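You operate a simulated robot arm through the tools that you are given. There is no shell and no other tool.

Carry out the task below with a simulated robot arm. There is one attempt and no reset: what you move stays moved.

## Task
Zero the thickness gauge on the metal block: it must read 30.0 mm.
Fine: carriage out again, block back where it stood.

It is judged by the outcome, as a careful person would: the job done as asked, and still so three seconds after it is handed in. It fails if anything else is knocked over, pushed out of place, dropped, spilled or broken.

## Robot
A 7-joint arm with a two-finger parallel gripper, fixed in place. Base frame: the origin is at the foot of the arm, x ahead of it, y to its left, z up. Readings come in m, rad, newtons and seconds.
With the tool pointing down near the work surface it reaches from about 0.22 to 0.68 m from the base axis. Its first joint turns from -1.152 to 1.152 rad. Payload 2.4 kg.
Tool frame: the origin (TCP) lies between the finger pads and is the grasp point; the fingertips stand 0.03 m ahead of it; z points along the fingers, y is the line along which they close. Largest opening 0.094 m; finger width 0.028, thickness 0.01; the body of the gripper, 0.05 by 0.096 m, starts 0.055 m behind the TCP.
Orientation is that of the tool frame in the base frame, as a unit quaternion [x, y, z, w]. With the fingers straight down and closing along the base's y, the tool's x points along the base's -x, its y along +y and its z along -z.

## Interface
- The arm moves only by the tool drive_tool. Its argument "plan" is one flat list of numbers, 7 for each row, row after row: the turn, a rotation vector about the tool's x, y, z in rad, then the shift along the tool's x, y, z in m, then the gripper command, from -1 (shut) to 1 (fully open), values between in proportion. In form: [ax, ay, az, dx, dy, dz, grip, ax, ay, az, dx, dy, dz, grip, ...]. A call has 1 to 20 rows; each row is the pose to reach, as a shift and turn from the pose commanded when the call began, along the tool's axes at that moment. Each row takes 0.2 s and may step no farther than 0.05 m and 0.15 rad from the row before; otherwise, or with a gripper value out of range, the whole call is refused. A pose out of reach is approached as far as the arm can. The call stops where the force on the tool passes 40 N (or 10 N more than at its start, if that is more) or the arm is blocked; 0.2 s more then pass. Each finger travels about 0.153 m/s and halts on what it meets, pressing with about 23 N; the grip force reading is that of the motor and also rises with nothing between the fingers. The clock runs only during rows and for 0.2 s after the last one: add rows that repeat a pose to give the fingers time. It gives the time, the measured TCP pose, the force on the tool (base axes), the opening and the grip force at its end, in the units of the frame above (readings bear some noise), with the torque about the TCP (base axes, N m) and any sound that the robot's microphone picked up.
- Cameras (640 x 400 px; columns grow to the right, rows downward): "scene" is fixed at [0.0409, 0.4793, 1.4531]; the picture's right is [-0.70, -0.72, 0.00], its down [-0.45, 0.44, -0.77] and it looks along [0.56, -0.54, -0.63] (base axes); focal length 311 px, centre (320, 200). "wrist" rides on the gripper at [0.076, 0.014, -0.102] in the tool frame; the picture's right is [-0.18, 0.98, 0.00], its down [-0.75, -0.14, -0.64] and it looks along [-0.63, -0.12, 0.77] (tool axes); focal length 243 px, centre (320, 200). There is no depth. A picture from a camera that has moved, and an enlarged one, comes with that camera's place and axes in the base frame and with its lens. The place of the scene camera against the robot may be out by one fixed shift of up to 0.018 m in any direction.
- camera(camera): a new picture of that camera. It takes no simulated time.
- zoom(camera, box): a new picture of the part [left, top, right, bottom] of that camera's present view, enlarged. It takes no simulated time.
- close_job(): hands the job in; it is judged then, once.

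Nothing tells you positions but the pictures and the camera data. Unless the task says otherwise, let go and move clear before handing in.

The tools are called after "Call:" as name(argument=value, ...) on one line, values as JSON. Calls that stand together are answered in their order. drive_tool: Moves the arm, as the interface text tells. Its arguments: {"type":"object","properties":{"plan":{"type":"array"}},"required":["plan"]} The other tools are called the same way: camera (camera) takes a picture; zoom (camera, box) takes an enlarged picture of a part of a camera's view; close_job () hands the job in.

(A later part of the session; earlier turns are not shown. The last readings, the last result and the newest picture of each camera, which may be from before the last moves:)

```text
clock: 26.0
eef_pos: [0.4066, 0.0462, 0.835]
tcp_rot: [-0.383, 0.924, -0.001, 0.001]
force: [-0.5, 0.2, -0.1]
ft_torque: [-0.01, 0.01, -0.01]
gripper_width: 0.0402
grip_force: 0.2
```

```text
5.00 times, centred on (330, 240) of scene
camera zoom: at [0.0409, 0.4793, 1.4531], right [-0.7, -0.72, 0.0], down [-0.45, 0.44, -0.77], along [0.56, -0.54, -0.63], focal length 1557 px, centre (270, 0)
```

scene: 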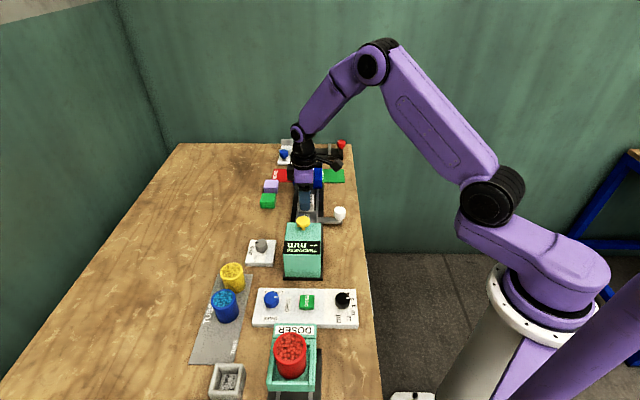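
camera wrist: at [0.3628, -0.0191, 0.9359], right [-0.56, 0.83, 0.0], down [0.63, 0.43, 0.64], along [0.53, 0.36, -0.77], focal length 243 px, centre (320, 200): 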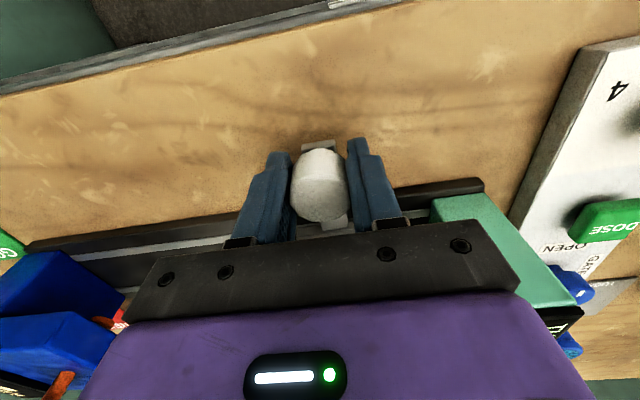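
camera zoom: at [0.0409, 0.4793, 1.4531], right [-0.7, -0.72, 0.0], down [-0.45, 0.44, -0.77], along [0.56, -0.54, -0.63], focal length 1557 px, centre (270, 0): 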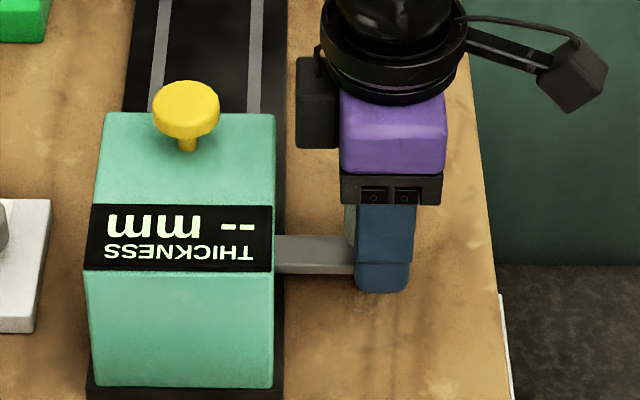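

The left finger is now pushing the knob and there's almost no resistance, so no stop yet. I'll continue a few millimetres at a time.

Call:
drive_tool(plan=[0, 0, 0, 0, 0.002, 0, -0.15, 0, 0, 0, 0, 0.004, 0, -0.15, 0, 0, 0, 0, 0.004, 0, -0.15])

Call:
drive_tool(plan=[0, 0, 0, 0, 0.002, 0, -0.15, 0, 0, 0, 0, 0.004, 0, -0.15, 0, 0, 0, 0, 0.004, 0, -0.15])

Call:
zoom(camera="wrist", box=[220, 90, 440, 240])

Call:
zoom(camera="scene", box=[280, 200, 380, 280])

```text
clock: 26.8
eef_pos: [0.4032, 0.0492, 0.8344]
tcp_rot: [-0.383, 0.924, 0.0, 0.002]
force: [3.5, -4.3, 0.3]
ft_torque: [0.08, -0.03, -0.03]
gripper_width: 0.0436
grip_force: 3.1
```

```text
clock: 27.6
eef_pos: [0.4, 0.0513, 0.8334]
tcp_rot: [-0.381, 0.924, 0.0, 0.001]
force: [10.5, -15.9, 3.6]
ft_torque: [0.08, -0.08, -0.17]
gripper_width: 0.0502
grip_force: 8.9
```

```text
2.67 times, centred on (330, 165) of wrist
camera zoom: at [0.3353, 0.0085, 0.9358], right [-0.56, 0.83, 0.0], down [0.63, 0.43, 0.64], along [0.53, 0.36, -0.77], focal length 647 px, centre (293, 293)
```

zoom: 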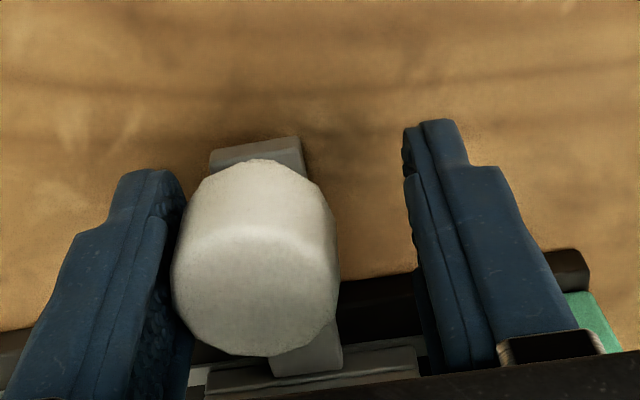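

```text
5.00 times, centred on (330, 240) of scene
camera zoom: at [0.0412, 0.4789, 1.4532], right [-0.7, -0.72, 0.0], down [-0.45, 0.44, -0.77], along [0.56, -0.54, -0.63], focal length 1557 px, centre (270, 0)
```

zoom: 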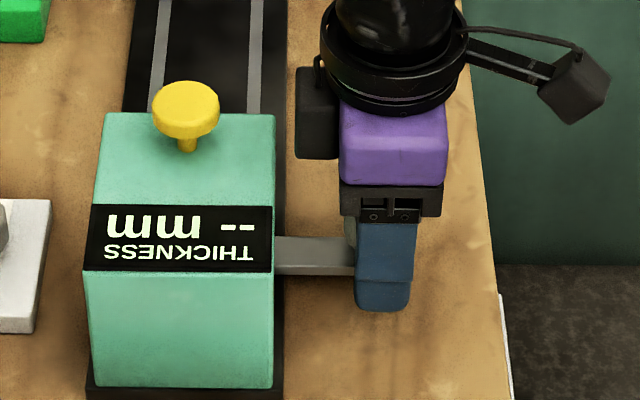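

The force rose to 19 N with the knob no longer moving, so the carriage is at its end stop under the plunger. I'll back off, rise clear and move over the yellow plunger.

Call:
drive_tool(plan=[0, 0, 0, 0, -0.004, 0, 0.2, 0, 0, 0, 0, -0.008, 0, 0.45, 0, 0, 0, 0, -0.008, 0, 0.45, 0, 0, 0, 0, -0.008, -0.03, 0.45, 0, 0, 0, 0, -0.008, -0.07, 0.45, 0, 0, 0, 0, -0.008, -0.11, 0.45, 0, 0, 0, 0, -0.008, -0.155, 0.45, 0, 0, 0, 0, -0.008, -0.155, 0.45])

Call:
camera(camera="wrist")

Call:
zoom(camera="scene", box=[240, 180, 380, 290])

```text
clock: 29.4
eef_pos: [0.4046, 0.0472, 0.9897]
tcp_rot: [-0.383, 0.924, 0.0, 0.0]
force: [0.3, 0.1, 0.1]
ft_torque: [-0.03, -0.02, -0.03]
gripper_width: 0.0682
grip_force: 0.0
```

```text
taken
camera wrist: at [0.339, 0.0037, 1.092], right [-0.56, 0.83, 0.0], down [0.63, 0.43, 0.64], along [0.53, 0.36, -0.77], focal length 243 px, centre (320, 200)
```

wrist: 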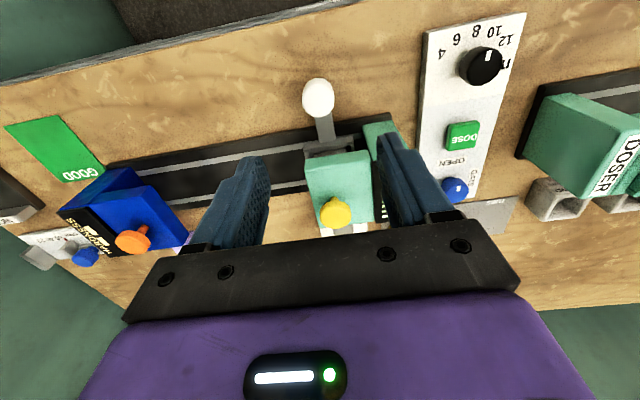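

```text
3.64 times, centred on (310, 235) of scene
camera zoom: at [0.0409, 0.4793, 1.4531], right [-0.7, -0.72, 0.0], down [-0.45, 0.44, -0.77], along [0.56, -0.54, -0.63], focal length 1132 px, centre (356, 73)
```

zoom: 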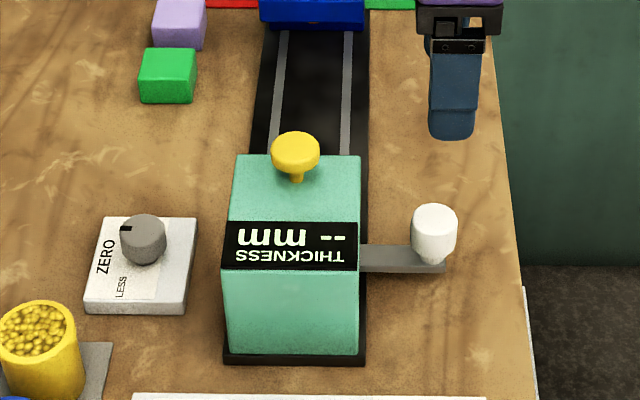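

The carriage is fully in, and the display still shows dashes. I'll centre the tool over the yellow plunger and look.

Call:
drive_tool(plan=[0, 0, 0, -0.035, 0, 0, 0, 0, 0, 0, -0.07, 0, 0, -0.5, 0, 0, 0, -0.098, 0, 0, -1, 0, 0, 0, -0.098, 0, 0, -1])

Call:
camera(camera="wrist")

Call:
zoom(camera="wrist", box=[220, 40, 440, 200])

```text
clock: 30.4
eef_pos: [0.476, 0.1164, 0.9887]
tcp_rot: [-0.383, 0.924, 0.0, 0.0]
force: [0.2, 0.1, 0.3]
ft_torque: [-0.02, -0.04, 0.01]
gripper_width: 0.0
grip_force: 22.9
```

```text
taken
camera wrist: at [0.4108, 0.0733, 1.092], right [-0.56, 0.83, 0.0], down [0.63, 0.43, 0.64], along [0.53, 0.36, -0.77], focal length 243 px, centre (320, 200)
```

wrist: 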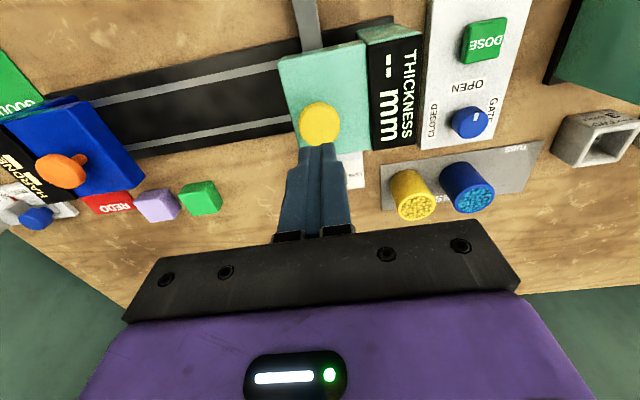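

```text
2.50 times, centred on (330, 120) of wrist
camera zoom: at [0.4108, 0.0733, 1.092], right [-0.56, 0.83, 0.0], down [0.63, 0.43, 0.64], along [0.53, 0.36, -0.77], focal length 606 px, centre (295, 400)
```

zoom: 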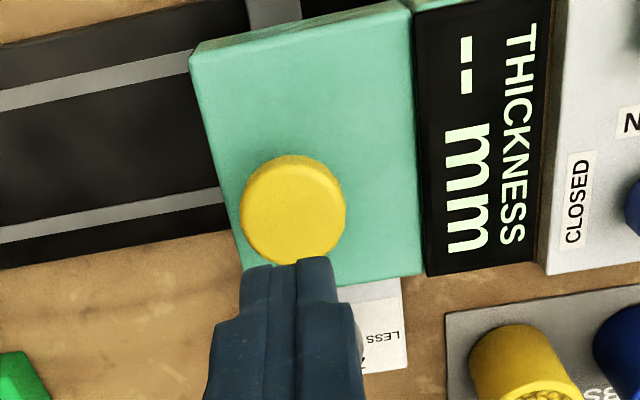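

The yellow plunger is directly under the closed fingertips, and I can read the display from here. I'll lower to just above it, then press in small steps.

Call:
drive_tool(plan=[0, 0, 0, 0, 0, 0.02, -1, 0, 0, 0, 0, 0, 0.04, -1, 0, 0, 0, 0, 0, 0.042, -1, 0, 0, 0, 0, 0, 0.042, -1])

Call:
drive_tool(plan=[0, 0, 0, 0, 0, 0.003, -1, 0, 0, 0, 0, 0, 0.006, -1, 0, 0, 0, 0, 0, 0.006, -1])

Call:
camera(camera="wrist")

Call:
zoom(camera="scene", box=[240, 180, 380, 290])

```text
clock: 31.4
eef_pos: [0.4742, 0.1163, 0.9467]
tcp_rot: [-0.383, 0.924, 0.0, 0.0]
force: [0.1, 0.7, -0.2]
ft_torque: [0.0, -0.02, 0.01]
gripper_width: 0.0
grip_force: 23.0
```

```text
clock: 32.2
eef_pos: [0.4733, 0.1158, 0.9401]
tcp_rot: [-0.383, 0.924, -0.001, -0.001]
force: [0.3, -0.1, -0.2]
ft_torque: [-0.01, 0.02, -0.02]
gripper_width: 0.0001
grip_force: 22.6
```

```text
taken
camera wrist: at [0.4098, 0.0729, 1.0428], right [-0.56, 0.83, 0.0], down [0.63, 0.43, 0.64], along [0.53, 0.36, -0.77], focal length 243 px, centre (320, 200)
```

wrist: 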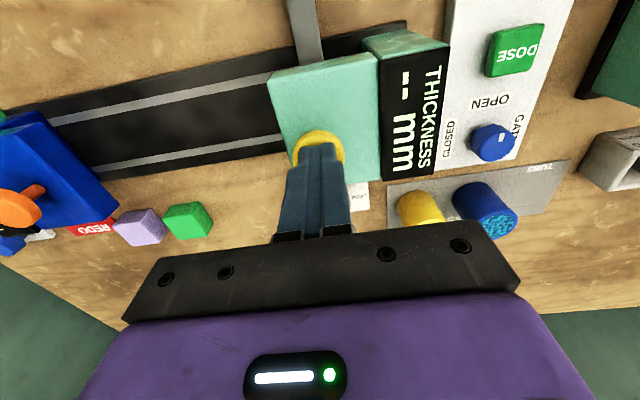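

```text
3.64 times, centred on (310, 235) of scene
camera zoom: at [0.0409, 0.4793, 1.4531], right [-0.7, -0.72, 0.0], down [-0.45, 0.44, -0.77], along [0.56, -0.54, -0.63], focal length 1132 px, centre (356, 73)
```

zoom: 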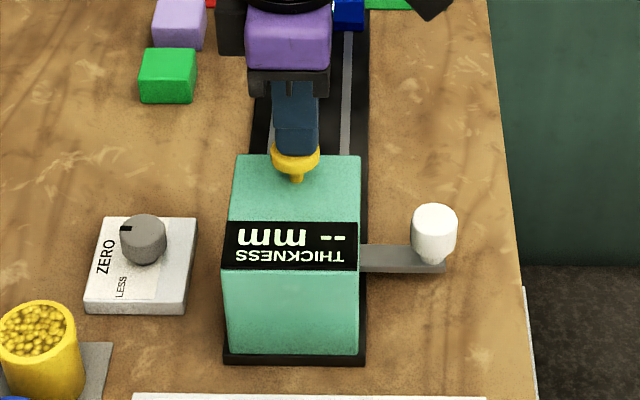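

The tips are just above the plunger and not touching yet. I'll press on in 3 mm steps.

Call:
drive_tool(plan=[0, 0, 0, 0, 0, 0.003, -1, 0, 0, 0, 0, 0, 0.003, -1])

Call:
drive_tool(plan=[0, 0, 0, 0, 0, 0.003, -1, 0, 0, 0, 0, 0, 0.003, -1])

Call:
drive_tool(plan=[0, 0, 0, 0, 0, 0.003, -1, 0, 0, 0, 0, 0, 0.003, -1])

Call:
camera(camera="wrist")

```text
clock: 32.8
eef_pos: [0.475, 0.1163, 0.9374]
tcp_rot: [-0.383, 0.924, 0.0, 0.0]
force: [-1.3, 0.4, 1.8]
ft_torque: [0.03, 0.01, 0.03]
gripper_width: 0.0
grip_force: 22.7
```

```text
clock: 33.4
eef_pos: [0.4758, 0.117, 0.9342]
tcp_rot: [-0.383, 0.924, 0.0, 0.001]
force: [1.6, -0.9, 1.7]
ft_torque: [-0.01, 0.06, 0.0]
gripper_width: 0.0
grip_force: 22.6
```

```text
clock: 34.0
eef_pos: [0.4746, 0.1169, 0.9321]
tcp_rot: [-0.384, 0.924, 0.0, 0.001]
force: [-8.3, 0.2, 34.4]
ft_torque: [-0.14, 0.35, -0.06]
gripper_width: 0.0
grip_force: 23.3
```

```text
taken
camera wrist: at [0.4097, 0.0732, 1.0349], right [-0.56, 0.83, 0.0], down [0.63, 0.43, 0.64], along [0.53, 0.36, -0.77], focal length 243 px, centre (320, 200)
```

wrist: 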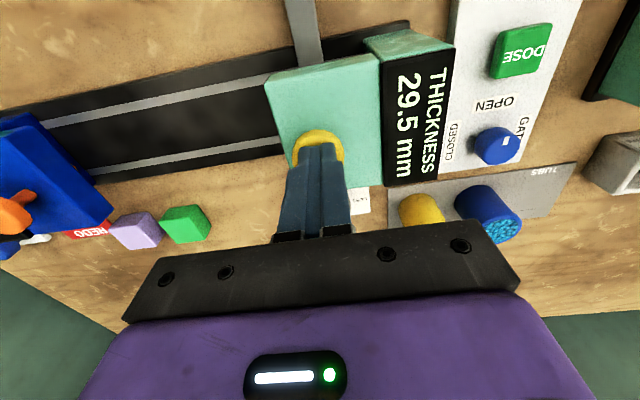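

The plunger bottomed out and the gauge reads 29.5 mm, so the zero must go up by 0.5 mm. I'll rise off and see whether the reading stays.

Call:
drive_tool(plan=[0, 0, 0, 0, 0, -0.01, -1, 0, 0, 0, 0, 0, -0.04, -1, 0, 0, 0, 0, 0, -0.065, -1, 0, 0, 0, 0, 0, -0.065, -1])

Call:
zoom(camera="wrist", box=[220, 0, 520, 200])

Call:
zoom(camera="scene", box=[230, 210, 350, 300])

```text
clock: 35.0
eef_pos: [0.4747, 0.1164, 0.996]
tcp_rot: [-0.382, 0.924, -0.001, 0.0]
force: [-0.1, -0.7, 0.1]
ft_torque: [0.03, -0.02, 0.0]
gripper_width: 0.0002
grip_force: 22.8
```

```text
2.00 times, centred on (370, 100) of wrist
camera zoom: at [0.4092, 0.0726, 1.0987], right [-0.56, 0.83, 0.0], down [0.63, 0.43, 0.64], along [0.53, 0.36, -0.77], focal length 485 px, centre (220, 400)
```

zoom: 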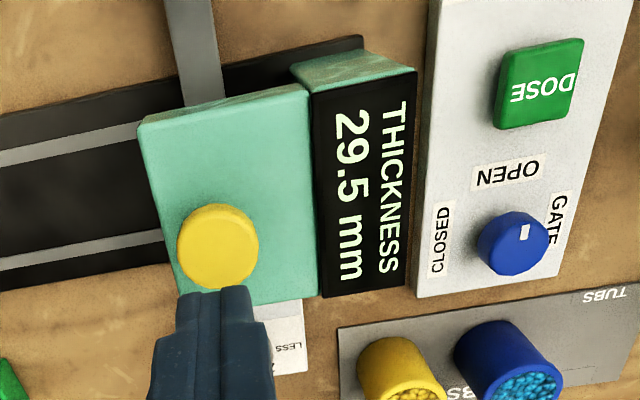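

```text
4.44 times, centred on (290, 255) of scene
camera zoom: at [0.0409, 0.4793, 1.4531], right [-0.7, -0.72, 0.0], down [-0.45, 0.44, -0.77], along [0.56, -0.54, -0.63], focal length 1384 px, centre (453, -44)
```

zoom: 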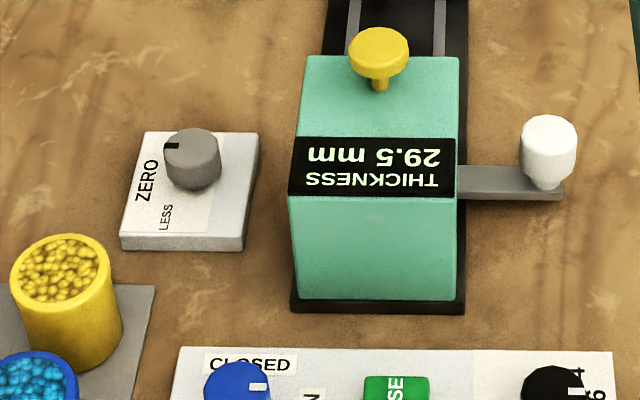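

The display holds 29.5 mm after release. The dial has MORE on its +rail side and LESS on the other, so I want a small turn toward MORE. I'll go over the dial and turn the tool 90° on the way, which keeps the camera clear of the gauge.

Call:
drive_tool(plan=[0, 0, 0.143, -0.0107, 0, 0, 0.5, 0, 0, 0.286, -0.0214, 0, 0, 0.5, 0, 0, 0.428, -0.0321, 0, 0, 0.5, 0, 0, 0.571, -0.0428, 0, 0, 0.5, 0, 0, 0.714, -0.0535, 0, 0, 0.5, 0, 0, 0.857, -0.0641, 0.001, 0, 0.5, 0, 0, 1.0, -0.0748, 0.001, 0, 0.5, 0, 0, 1.142, -0.0855, 0.001, 0, 0.5, 0, 0, 1.285, -0.0962, 0.001, 0, 0.5, 0, 0, 1.428, -0.1069, 0.001, 0, 0.5, 0, 0, 1.571, -0.1176, 0.001, 0, 0.5, 0, 0, 1.571, -0.1176, 0.001, 0, 0.5])

Call:
camera(camera="wrist")

Call:
zoom(camera="wrist", box=[220, 40, 440, 200])

Call:
camera(camera="scene")

```text
clock: 37.6
eef_pos: [0.5592, 0.2003, 0.9946]
tcp_rot: [0.384, 0.923, 0.0, 0.0]
force: [0.2, 0.2, -0.4]
ft_torque: [0.01, -0.04, -0.04]
gripper_width: 0.0708
grip_force: 0.1
```

```text
taken
camera wrist: at [0.514, 0.2646, 1.0977], right [0.83, 0.56, 0.0], down [0.43, -0.63, 0.64], along [0.36, -0.53, -0.77], focal length 243 px, centre (320, 200)
```

wrist: 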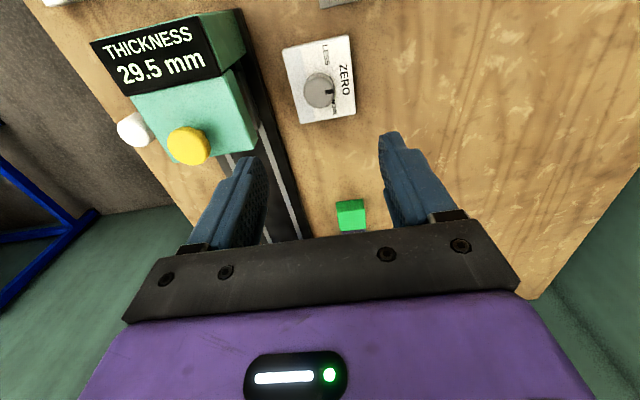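

```text
2.50 times, centred on (330, 120) of wrist
camera zoom: at [0.514, 0.2646, 1.0977], right [0.83, 0.56, 0.0], down [0.43, -0.63, 0.64], along [0.36, -0.53, -0.77], focal length 606 px, centre (295, 400)
```

zoom: 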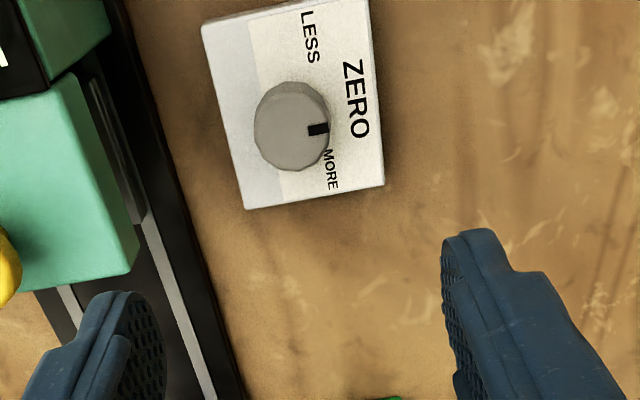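

```text
taken
```

scene: 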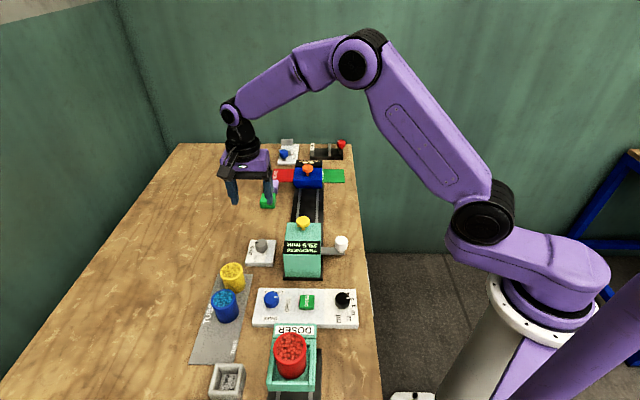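

From here I can read the display and see the dial pointer aimed at ZERO; MORE lies clockwise from above. The dial is under the tool axis, so I'll descend to just above it and check.

Call:
drive_tool(plan=[0, 0, 0, 0, -0.002, 0.04, 0.5, 0, 0, 0, 0, -0.002, 0.08, 0.5, 0, 0, 0, 0, -0.002, 0.12, 0.5, 0, 0, 0, 0, -0.002, 0.13, 0.5, 0, 0, 0, 0, -0.002, 0.13, 0.5])

Call:
camera(camera="wrist")

Call:
zoom(camera="wrist", box=[220, 70, 440, 230])

Call:
zoom(camera="scene", box=[190, 190, 350, 310])

```text
clock: 38.8
eef_pos: [0.557, 0.1976, 0.8663]
tcp_rot: [0.383, 0.924, 0.0, -0.001]
force: [-0.5, 0.0, -0.3]
ft_torque: [0.02, -0.05, 0.03]
gripper_width: 0.0707
grip_force: 0.0
```

```text
taken
camera wrist: at [0.5125, 0.2619, 0.9685], right [0.83, 0.56, 0.0], down [0.43, -0.63, 0.64], along [0.36, -0.53, -0.77], focal length 243 px, centre (320, 200)
```

wrist: 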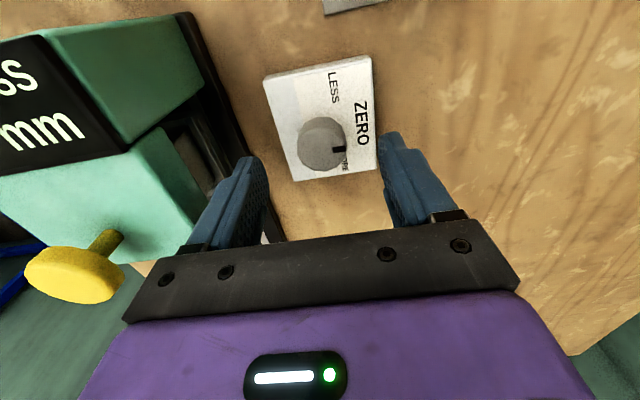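

```text
2.50 times, centred on (330, 150) of wrist
camera zoom: at [0.5125, 0.2619, 0.9685], right [0.83, 0.56, 0.0], down [0.43, -0.63, 0.64], along [0.36, -0.53, -0.77], focal length 606 px, centre (295, 325)
```

zoom: 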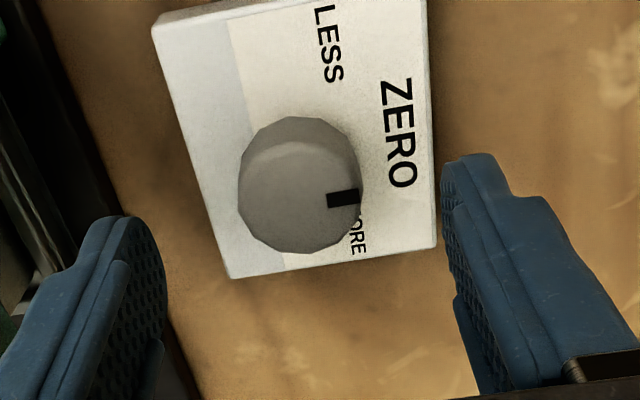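

```text
3.33 times, centred on (270, 250) of scene
camera zoom: at [0.0409, 0.4793, 1.4531], right [-0.7, -0.72, 0.0], down [-0.45, 0.44, -0.77], along [0.56, -0.54, -0.63], focal length 1038 px, centre (487, 33)
```

zoom: 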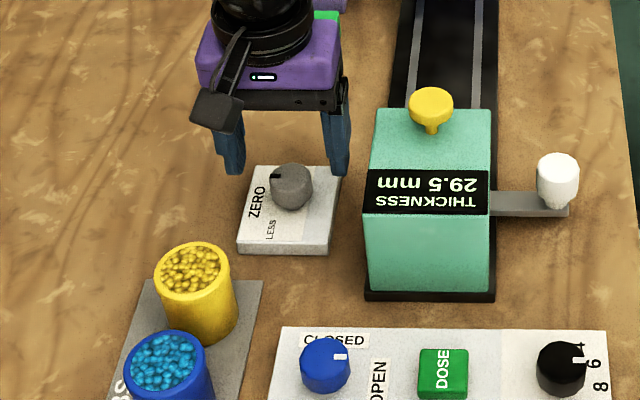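

The knob (34 mm) is centred between the fingers, with the plate about 10 mm below the planned fingertip height. I'll descend and grip it.

Call:
drive_tool(plan=[0, 0, 0, 0, 0, 0.02, 0.5, 0, 0, 0, 0, 0, 0.038, 0.5, 0, 0, 0, 0, 0, 0.038, 0.1, 0, 0, 0, 0, 0, 0.038, -0.2, 0, 0, 0, 0, 0, 0.038, -0.4, 0, 0, 0, 0, 0, 0.038, -0.4])

Call:
zoom(camera="wrist", box=[220, 70, 440, 230])

Call:
zoom(camera="scene", box=[190, 190, 350, 310])

```text
clock: 40.2
eef_pos: [0.5578, 0.1991, 0.8263]
tcp_rot: [0.382, 0.924, 0.002, 0.001]
force: [5.4, 2.7, -7.0]
ft_torque: [-0.19, -0.09, -0.01]
gripper_width: 0.0337
grip_force: 44.8
```

```text
2.50 times, centred on (330, 150) of wrist
camera zoom: at [0.5124, 0.2637, 0.9292], right [0.83, 0.56, 0.0], down [0.43, -0.63, 0.64], along [0.36, -0.53, -0.77], focal length 606 px, centre (295, 325)
```

zoom: 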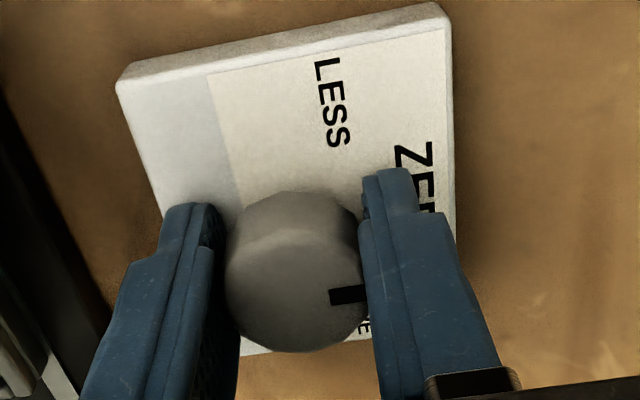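

```text
3.33 times, centred on (270, 250) of scene
camera zoom: at [0.0412, 0.4794, 1.453], right [-0.7, -0.72, 0.0], down [-0.45, 0.44, -0.77], along [0.56, -0.54, -0.63], focal length 1038 px, centre (487, 33)
```

zoom: 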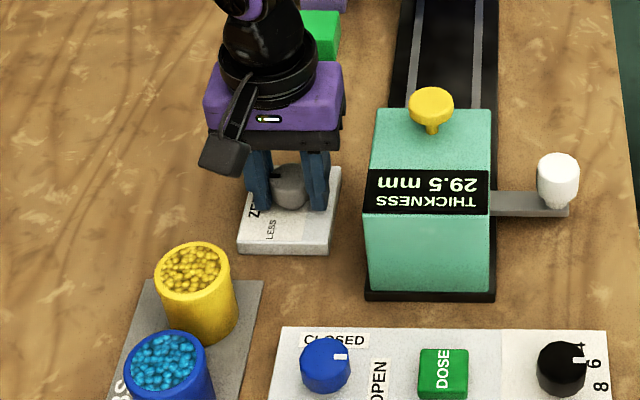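

I have the dial. I'll turn it clockwise (toward MORE) by 0.15 rad and check the display.

Call:
drive_tool(plan=[0, 0, 0.05, 0, 0, 0, -0.4, 0, 0, 0.1, 0, 0, 0, -0.4, 0, 0, 0.15, 0, 0, 0, -0.4, 0, 0, 0.15, 0, 0, 0, -0.4])

Call:
zoom(camera="wrist", box=[220, 70, 440, 230])

Call:
zoom(camera="scene", box=[230, 200, 350, 290])

```text
clock: 41.4
eef_pos: [0.5575, 0.199, 0.8275]
tcp_rot: [0.45, 0.893, 0.001, 0.002]
force: [6.8, 2.9, -9.8]
ft_torque: [0.22, 0.2, -0.02]
gripper_width: 0.0341
grip_force: 45.2
stopped in row 4: the force on the tool passed its limit at 40 N (the readings are from after the stop); the commanded pose is now the measured one
```

```text
2.50 times, centred on (330, 150) of wrist
camera zoom: at [0.5222, 0.2695, 0.9293], right [0.9, 0.43, 0.01], down [0.33, -0.69, 0.64], along [0.28, -0.58, -0.77], focal length 606 px, centre (295, 325)
```

zoom: 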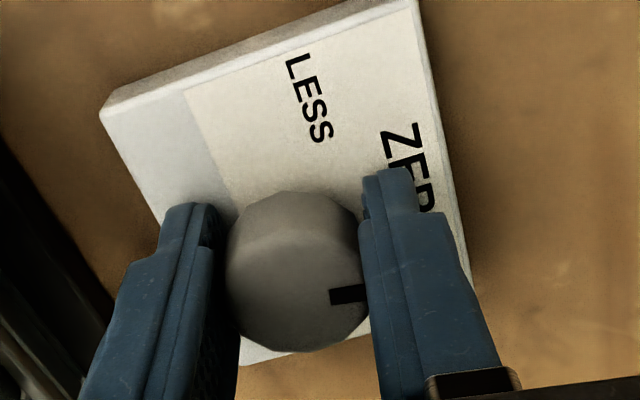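

```text
4.44 times, centred on (290, 245) of scene
camera zoom: at [0.0413, 0.4794, 1.453], right [-0.7, -0.72, 0.0], down [-0.45, 0.44, -0.77], along [0.56, -0.54, -0.63], focal length 1384 px, centre (453, 0)
```

zoom: 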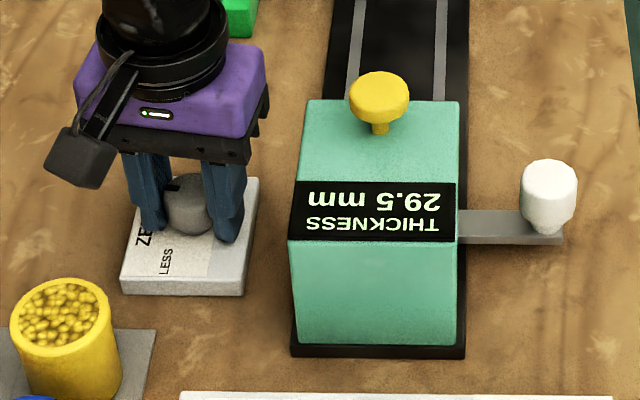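

The dial turned with the gripper, and the display holds its old reading, so it needs a fresh press to update. I'll turn it a bit further, with a lighter grip, before measuring the effect.

Call:
drive_tool(plan=[0, 0, 0, 0, 0, 0, -1, 0, 0, 0.06, 0, 0, 0, -1, 0, 0, 0.12, 0, 0, 0, -1, 0, 0, 0.18, 0, 0, 0, -1, 0, 0, 0.25, 0, 0, 0, -1, 0, 0, 0.25, 0, 0, 0, -1])

Call:
zoom(camera="wrist", box=[220, 70, 440, 230])

```text
clock: 42.8
eef_pos: [0.558, 0.1985, 0.8263]
tcp_rot: [0.559, 0.829, 0.002, 0.002]
force: [18.4, 9.5, -24.5]
ft_torque: [-0.7, 0.36, 0.03]
gripper_width: 0.0338
grip_force: 44.7
```

```text
2.50 times, centred on (330, 150) of wrist
camera zoom: at [0.541, 0.2759, 0.9295], right [0.98, 0.2, 0.01], down [0.15, -0.75, 0.64], along [0.13, -0.63, -0.77], focal length 606 px, centre (295, 325)
```

zoom: 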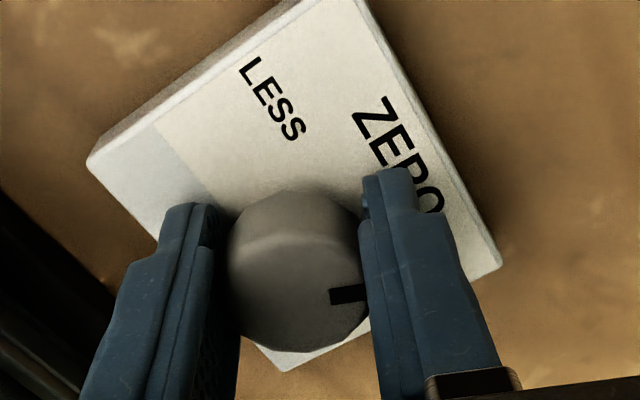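

The dial has turned about 0.40 rad in total. I'll let go, rise, and turn the tool back before going to press the plunger again.

Call:
drive_tool(plan=[0, 0, 0, 0, 0, 0, 0, 0, 0, 0, 0, 0, 0, 0.5, 0, 0, 0, 0, 0, 0, 0.5, 0, 0, 0, 0, 0, -0.04, 0.5, 0, 0, 0, 0, 0, -0.08, 0.5, 0, 0, 0, 0, 0, -0.12, 0.5, 0, 0, -0.134, 0, 0, -0.165, 0.5, 0, 0, -0.268, 0, 0, -0.165, 0.5, 0, 0, -0.401, 0, 0, -0.165, 0.5, 0, 0, -0.401, 0, 0, -0.165, 0.5])

Call:
zoom(camera="scene", box=[230, 200, 350, 290])

Call:
camera(camera="wrist")

```text
clock: 45.0
eef_pos: [0.5573, 0.198, 0.9923]
tcp_rot: [0.381, 0.924, 0.001, 0.001]
force: [0.0, 0.4, -0.4]
ft_torque: [0.01, 0.02, 0.0]
gripper_width: 0.0703
grip_force: 0.0
```

```text
4.44 times, centred on (290, 245) of scene
camera zoom: at [0.0409, 0.4793, 1.4531], right [-0.7, -0.72, 0.0], down [-0.45, 0.44, -0.77], along [0.56, -0.54, -0.63], focal length 1384 px, centre (453, 0)
```

zoom: 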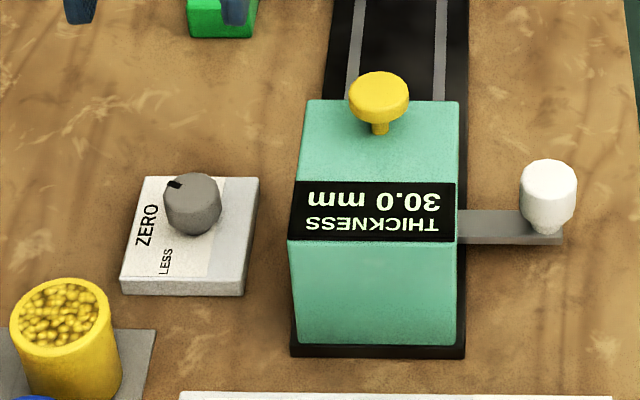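

```text
taken
camera wrist: at [0.5125, 0.2621, 1.0946], right [0.82, 0.57, 0.0], down [0.43, -0.63, 0.64], along [0.37, -0.53, -0.77], focal length 243 px, centre (320, 200)
```

wrist: 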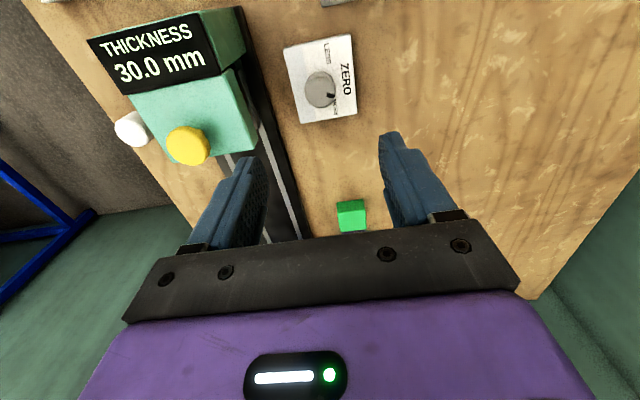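

The display updates live and now reads 30.0 mm. To be sure, I'll press the plunger once more for a fresh measurement.

Call:
drive_tool(plan=[0, 0, 0, 0, -0.04, 0, 0, 0, 0, 0, 0.001, -0.08, 0, -1, 0, 0, 0, 0.001, -0.1165, 0, -1, 0, 0, 0, 0.001, -0.1165, 0, -1, 0, 0, 0, 0.001, -0.1165, 0.025, -1, 0, 0, 0, 0.001, -0.1165, 0.046, -1, 0, 0, 0, 0.001, -0.1165, 0.046, -1])

Call:
camera(camera="wrist")

Call:
zoom(camera="scene", box=[230, 190, 350, 280])

```text
clock: 46.6
eef_pos: [0.4749, 0.1169, 0.9451]
tcp_rot: [0.382, 0.924, 0.001, 0.001]
force: [-0.2, 0.6, -0.1]
ft_torque: [-0.05, -0.01, -0.02]
gripper_width: 0.0002
grip_force: 22.9
```

```text
taken
camera wrist: at [0.429, 0.1807, 1.0476], right [0.83, 0.56, 0.0], down [0.43, -0.63, 0.64], along [0.37, -0.53, -0.77], focal length 243 px, centre (320, 200)
```

wrist: 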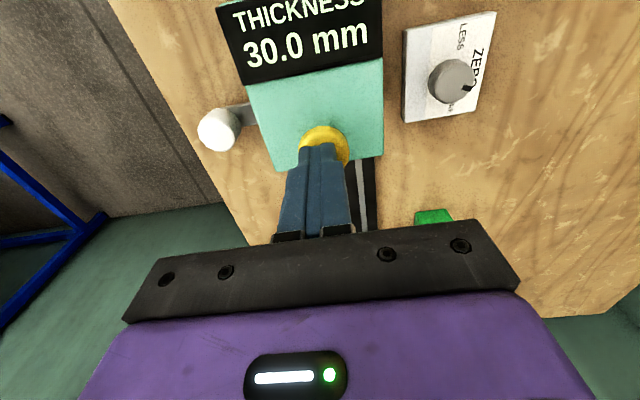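

```text
4.44 times, centred on (290, 235) of scene
camera zoom: at [0.0409, 0.4793, 1.4531], right [-0.7, -0.72, 0.0], down [-0.45, 0.44, -0.77], along [0.56, -0.54, -0.63], focal length 1384 px, centre (453, 44)
```

zoom: 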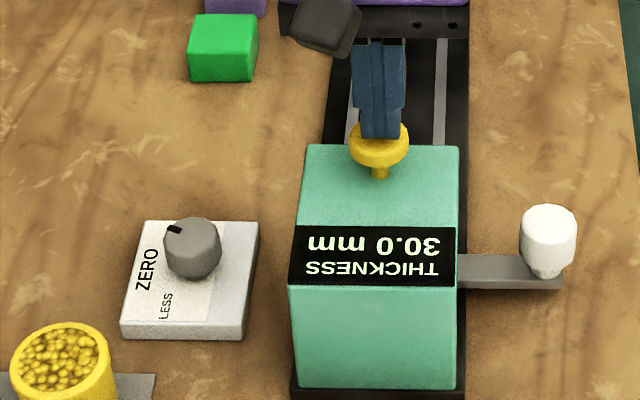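

The tips are centred over the plunger. I'll press down gently in steps as before.

Call:
drive_tool(plan=[0, 0, 0, 0, 0, 0.004, -1, 0, 0, 0, 0, 0, 0.008, -1, 0, 0, 0, 0, 0, 0.011, -1, 0, 0, 0, 0, 0, 0.011, -1])

Call:
drive_tool(plan=[0, 0, 0, 0, 0, 0.002, -1, 0, 0, 0, 0, 0, 0.002, -1])

Call:
drive_tool(plan=[0, 0, 0, 0, 0, 0.0015, -1, 0, 0, 0, 0, 0, 0.0015, -1])

Call:
camera(camera="wrist")

```text
clock: 47.6
eef_pos: [0.4745, 0.1176, 0.9342]
tcp_rot: [0.383, 0.924, 0.002, 0.002]
force: [0.2, 0.7, 2.0]
ft_torque: [0.05, 0.02, -0.03]
gripper_width: 0.0001
grip_force: 23.0
```

```text
clock: 48.2
eef_pos: [0.4743, 0.1164, 0.9324]
tcp_rot: [0.382, 0.924, 0.001, 0.001]
force: [0.6, 0.9, 3.2]
ft_torque: [0.07, 0.01, 0.01]
gripper_width: 0.0002
grip_force: 22.9
```

```text
clock: 48.8
eef_pos: [0.4739, 0.1164, 0.9327]
tcp_rot: [0.383, 0.924, 0.002, 0.003]
force: [-1.7, -2.5, 23.5]
ft_torque: [0.05, 0.15, 0.11]
gripper_width: 0.0001
grip_force: 23.2
```

```text
taken
camera wrist: at [0.4285, 0.1812, 1.0351], right [0.83, 0.56, 0.01], down [0.43, -0.63, 0.64], along [0.37, -0.53, -0.77], focal length 243 px, centre (320, 200)
```

wrist: 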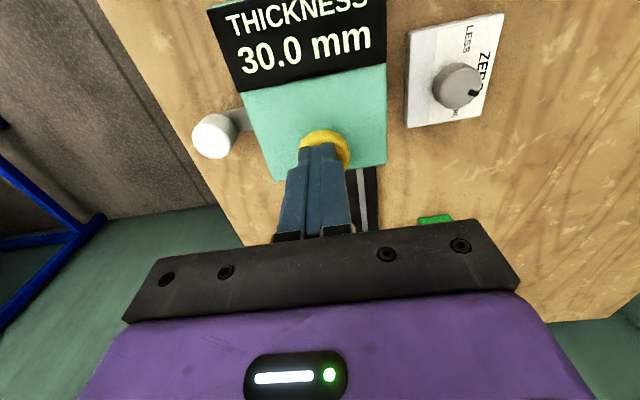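

A fresh press confirms 30.0 mm. Now I'll rise, turn the tool back, and return above the white carriage knob.

Call:
drive_tool(plan=[0, 0, 0, 0, 0, -0.02, -1, 0, 0, 0, 0, 0, -0.06, -0.5, 0, 0, -0.143, 0, -0.009, -0.06, 0, 0, 0, -0.286, 0, -0.018, -0.06, 0.45, 0, 0, -0.428, 0, -0.027, -0.06, 0.45, 0, 0, -0.571, 0, -0.036, -0.06, 0.45, 0, 0, -0.714, 0, -0.045, -0.06, 0.45, 0, 0, -0.857, 0, -0.054, -0.06, 0.45, 0, 0, -1.0, 0, -0.063, -0.06, 0.45, 0, 0, -1.142, 0, -0.072, -0.06, 0.45, 0, 0, -1.285, 0, -0.081, -0.06, 0.45, 0, 0, -1.428, 0, -0.09, -0.06, 0.45, 0, 0, -1.571, 0, -0.0985, -0.06, 0.45, 0, 0, -1.571, 0, -0.0985, -0.06, 0.45])

Call:
camera(camera="wrist")

Call:
zoom(camera="wrist", box=[220, 40, 440, 200])

Call:
zoom(camera="scene", box=[230, 180, 370, 290])

```text
clock: 51.8
eef_pos: [0.4046, 0.046, 0.9923]
tcp_rot: [-0.384, 0.923, -0.001, 0.002]
force: [0.2, -0.2, 0.4]
ft_torque: [-0.02, 0.01, -0.04]
gripper_width: 0.0682
grip_force: 0.0
```

```text
taken
camera wrist: at [0.3389, 0.0042, 1.0938], right [-0.57, 0.82, 0.0], down [0.63, 0.43, 0.64], along [0.53, 0.36, -0.76], focal length 243 px, centre (320, 200)
```

wrist: 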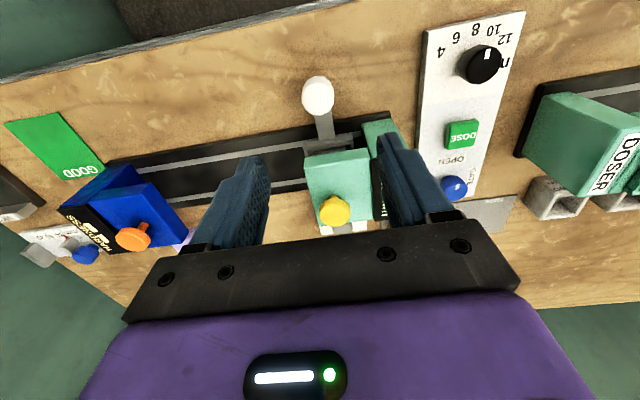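

```text
2.50 times, centred on (330, 120) of wrist
camera zoom: at [0.3389, 0.0042, 1.0938], right [-0.57, 0.82, 0.0], down [0.63, 0.43, 0.64], along [0.53, 0.36, -0.76], focal length 606 px, centre (295, 400)
```

zoom: 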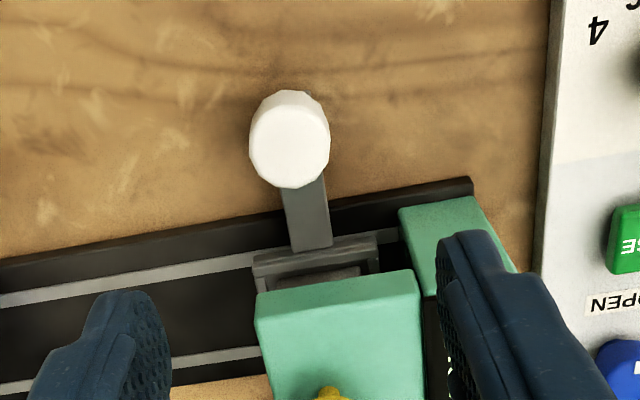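

```text
3.64 times, centred on (300, 235) of scene
camera zoom: at [0.0409, 0.4793, 1.4531], right [-0.7, -0.72, 0.0], down [-0.45, 0.44, -0.77], along [0.56, -0.54, -0.63], focal length 1132 px, centre (393, 73)
```

zoom: 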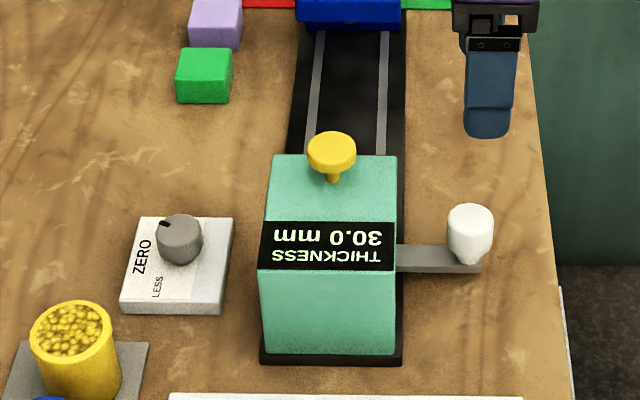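

The knob is again under the open fingers. I'll descend around it.

Call:
drive_tool(plan=[0, 0, 0, 0, -0.0015, 0.045, 0.45, 0, 0, 0, 0, -0.0015, 0.09, 0.45, 0, 0, 0, 0, -0.0015, 0.125, 0.45, 0, 0, 0, 0, -0.0015, 0.145, 0.45, 0, 0, 0, 0, -0.0015, 0.158, 0.45, 0, 0, 0, 0, -0.0015, 0.158, 0.45])

Call:
zoom(camera="wrist", box=[220, 90, 440, 240])

```text
clock: 53.2
eef_pos: [0.4059, 0.0467, 0.8335]
tcp_rot: [-0.383, 0.924, 0.0, 0.002]
force: [-0.3, -0.1, 0.3]
ft_torque: [0.0, 0.01, -0.01]
gripper_width: 0.0681
grip_force: 0.0
```

```text
2.67 times, centred on (330, 165) of wrist
camera zoom: at [0.341, 0.0032, 0.9346], right [-0.57, 0.82, 0.0], down [0.63, 0.43, 0.65], along [0.53, 0.36, -0.76], focal length 647 px, centre (293, 293)
```

zoom: 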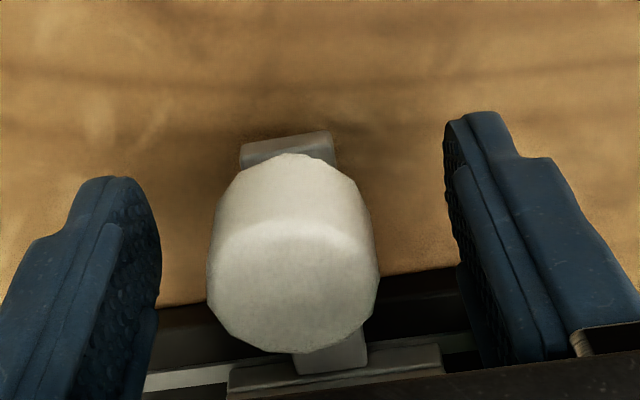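

The knob is well inside the fingers. I'll close loosely around it and pull the carriage back out by about 121 mm, smoothly.

Call:
drive_tool(plan=[0, 0, 0, 0, 0, 0, 0.1, 0, 0, 0, 0, 0, 0, -0.22, 0, 0, 0, 0, 0, 0, -0.22, 0, 0, 0, 0, -0.006, 0, -0.22, 0, 0, 0, 0, -0.016, 0, -0.22, 0, 0, 0, 0, -0.03, 0, -0.22, 0, 0, 0, 0, -0.045, 0, -0.22, 0, 0, 0, 0, -0.06, 0, -0.22, 0, 0, 0, 0, -0.075, 0, -0.22, 0, 0, 0, 0, -0.09, 0, -0.22, 0, 0, 0, 0, -0.102, 0, -0.22, 0, 0, 0, 0, -0.111, 0, -0.22, 0, 0, 0, 0, -0.117, 0, -0.22, 0, 0, 0, 0, -0.12, 0, -0.22, 0, 0, 0, 0, -0.12, 0, -0.22])

Call:
camera(camera="wrist")

Call:
zoom(camera="scene", box=[250, 170, 390, 290])

```text
clock: 56.4
eef_pos: [0.4898, -0.0394, 0.8337]
tcp_rot: [-0.382, 0.924, 0.0, 0.001]
force: [-0.3, 0.3, 0.4]
ft_torque: [0.01, 0.01, 0.0]
gripper_width: 0.0367
grip_force: 0.0
```

```text
taken
camera wrist: at [0.4249, -0.0823, 0.9355], right [-0.56, 0.83, 0.0], down [0.63, 0.43, 0.64], along [0.53, 0.36, -0.76], focal length 243 px, centre (320, 200)
```

wrist: 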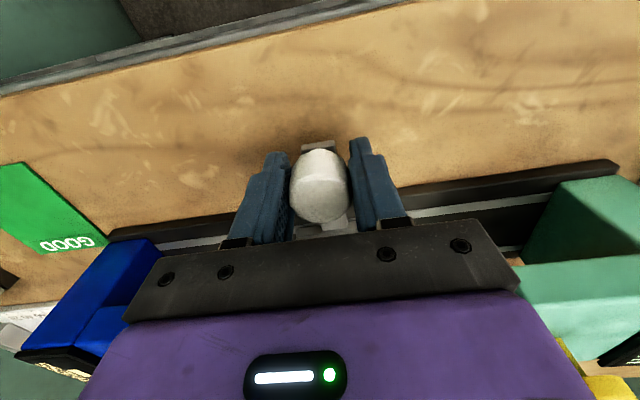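

```text
3.33 times, centred on (320, 230) of scene
camera zoom: at [0.0409, 0.4793, 1.4531], right [-0.7, -0.72, 0.0], down [-0.45, 0.44, -0.77], along [0.56, -0.54, -0.63], focal length 1038 px, centre (320, 100)
```

zoom: 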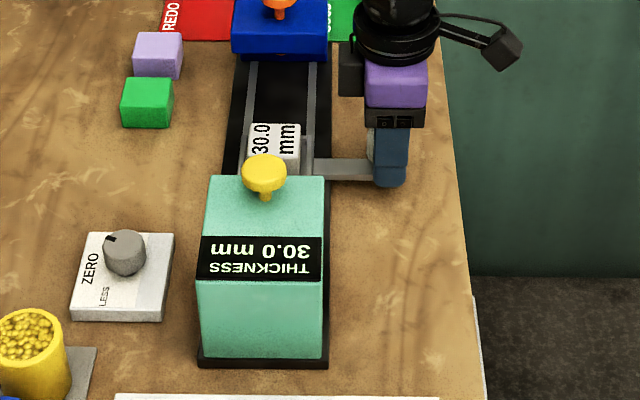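

The carriage is out and the display still shows 30.0 mm. I'll release the knob, rise and compare its position with the original picture.

Call:
drive_tool(plan=[0, 0, 0, 0, 0, 0, 0.1, 0, 0, 0, 0, 0, 0, 0.45, 0, 0, 0, 0, 0, 0, 0.45, 0, 0, 0, 0, 0, -0.03, 0.45, 0, 0, 0, 0, 0, -0.07, 0.45, 0, 0, 0, 0, 0, -0.095, 0.45, 0, 0, 0, 0, 0, -0.095, 0.45])

Call:
zoom(camera="scene", box=[230, 190, 370, 290])

Call:
camera(camera="wrist")

```text
clock: 58.0
eef_pos: [0.4916, -0.039, 0.9282]
tcp_rot: [-0.383, 0.924, -0.001, 0.002]
force: [-0.8, 0.0, 0.3]
ft_torque: [0.02, 0.02, 0.03]
gripper_width: 0.0679
grip_force: 0.0
```

```text
4.00 times, centred on (300, 240) of scene
camera zoom: at [0.0409, 0.4793, 1.4531], right [-0.7, -0.72, 0.0], down [-0.45, 0.44, -0.77], along [0.56, -0.54, -0.63], focal length 1246 px, centre (400, 40)
```

zoom: 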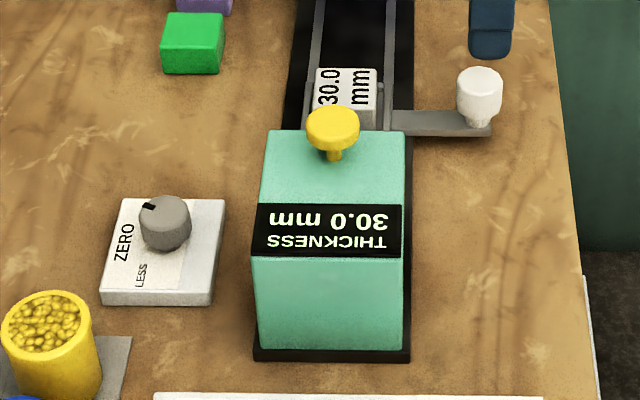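

```text
taken
camera wrist: at [0.4252, -0.0822, 1.0296], right [-0.57, 0.82, 0.0], down [0.63, 0.43, 0.64], along [0.53, 0.36, -0.76], focal length 243 px, centre (320, 200)
```

wrist: 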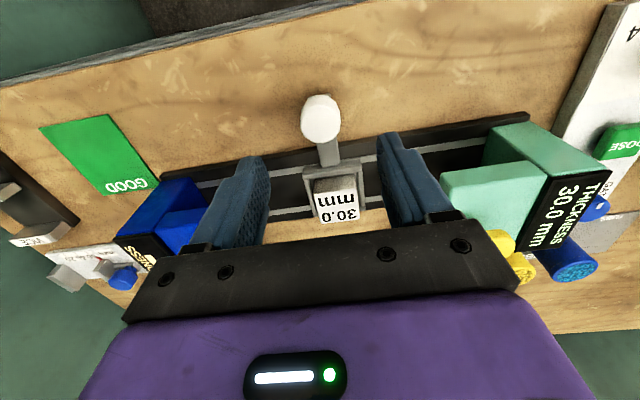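

The carriage sits just where it was in the first picture, and the display holds 30.0 mm. Now I'll move above the block in the tray to fetch it.

Call:
drive_tool(plan=[0, 0, 0, -0.035, 0.0005, 0, 0.45, 0, 0, 0, -0.07, 0.001, 0, 0.45, 0, 0, 0, -0.1025, 0.0015, 0, 0.45, 0, 0, 0, -0.1025, 0.0015, 0, 0.45])

Call:
camera(camera="wrist")

Call:
zoom(camera="wrist", box=[220, 30, 440, 200])

```text
clock: 59.0
eef_pos: [0.5615, 0.0358, 0.9289]
tcp_rot: [-0.382, 0.924, 0.0, 0.002]
force: [-0.4, 0.1, -0.9]
ft_torque: [-0.02, -0.02, -0.02]
gripper_width: 0.0683
grip_force: 0.0
```

```text
taken
camera wrist: at [0.4958, -0.0081, 1.0315], right [-0.56, 0.83, 0.0], down [0.63, 0.43, 0.65], along [0.53, 0.36, -0.76], focal length 243 px, centre (320, 200)
```

wrist: 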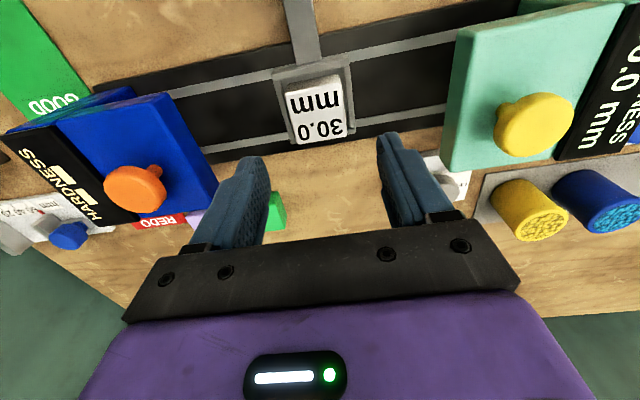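

```text
2.35 times, centred on (330, 115) of wrist
camera zoom: at [0.4958, -0.0081, 1.0315], right [-0.56, 0.83, 0.0], down [0.63, 0.43, 0.65], along [0.53, 0.36, -0.76], focal length 571 px, centre (296, 400)
```

zoom: 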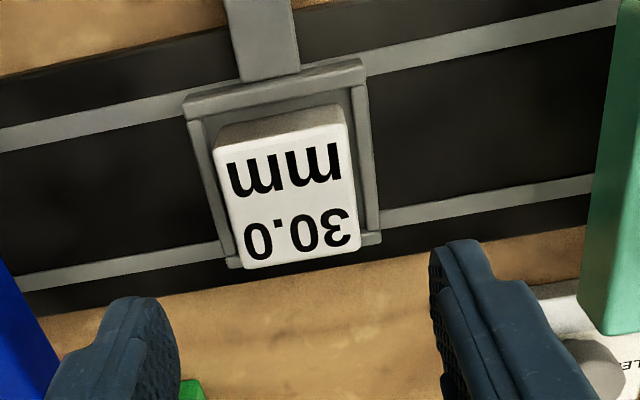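

The block rests in the tray undisturbed. I'll shift 1.6 mm to line up, descend to the earlier release height and view.

Call:
drive_tool(plan=[0, 0, 0, 0, -0.0016, 0.03, 0.45, 0, 0, 0, 0, -0.0016, 0.06, 0.45, 0, 0, 0, 0, -0.0016, 0.0825, 0.45, 0, 0, 0, 0, -0.0016, 0.0825, 0.45])

Call:
zoom(camera="wrist", box=[220, 60, 420, 210])

```text
clock: 60.0
eef_pos: [0.5614, 0.0341, 0.8458]
tcp_rot: [-0.383, 0.924, 0.0, 0.002]
force: [-0.7, 0.1, 0.4]
ft_torque: [0.02, 0.04, -0.02]
gripper_width: 0.0684
grip_force: 0.0
```

```text
2.67 times, centred on (320, 135) of wrist
camera zoom: at [0.4968, -0.0096, 0.9483], right [-0.57, 0.82, 0.0], down [0.63, 0.43, 0.65], along [0.53, 0.36, -0.76], focal length 647 px, centre (320, 373)
```

zoom: 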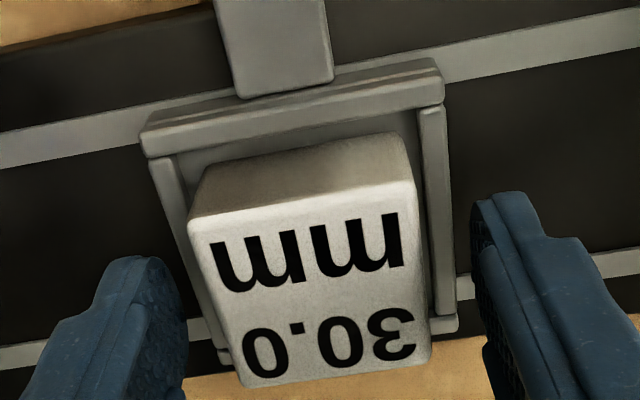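

The block is framed exactly as when I set it down. I'll close on it and lift it clear of the tray.

Call:
drive_tool(plan=[0, 0, 0, 0, 0, 0, -1, 0, 0, 0, 0, 0, 0, -1, 0, 0, 0, 0, 0, 0, -1, 0, 0, 0, 0, 0, -0.01, -1, 0, 0, 0, 0, 0, -0.03, -1, 0, 0, 0, 0, 0, -0.05, -1, 0, 0, 0, 0, 0, -0.05, -1])

Call:
zoom(camera="wrist", box=[220, 60, 420, 210])

```text
clock: 61.6
eef_pos: [0.563, 0.0364, 0.8956]
tcp_rot: [-0.382, 0.924, -0.001, 0.002]
force: [0.1, 0.1, -1.3]
ft_torque: [0.01, -0.01, 0.05]
gripper_width: 0.0453
grip_force: 22.9
```

```text
2.67 times, centred on (320, 135) of wrist
camera zoom: at [0.4977, -0.008, 0.9973], right [-0.56, 0.83, 0.0], down [0.63, 0.43, 0.64], along [0.53, 0.36, -0.76], focal length 647 px, centre (320, 373)
```

zoom: 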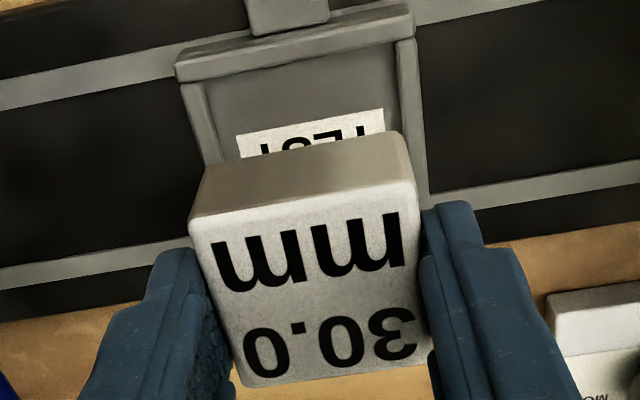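

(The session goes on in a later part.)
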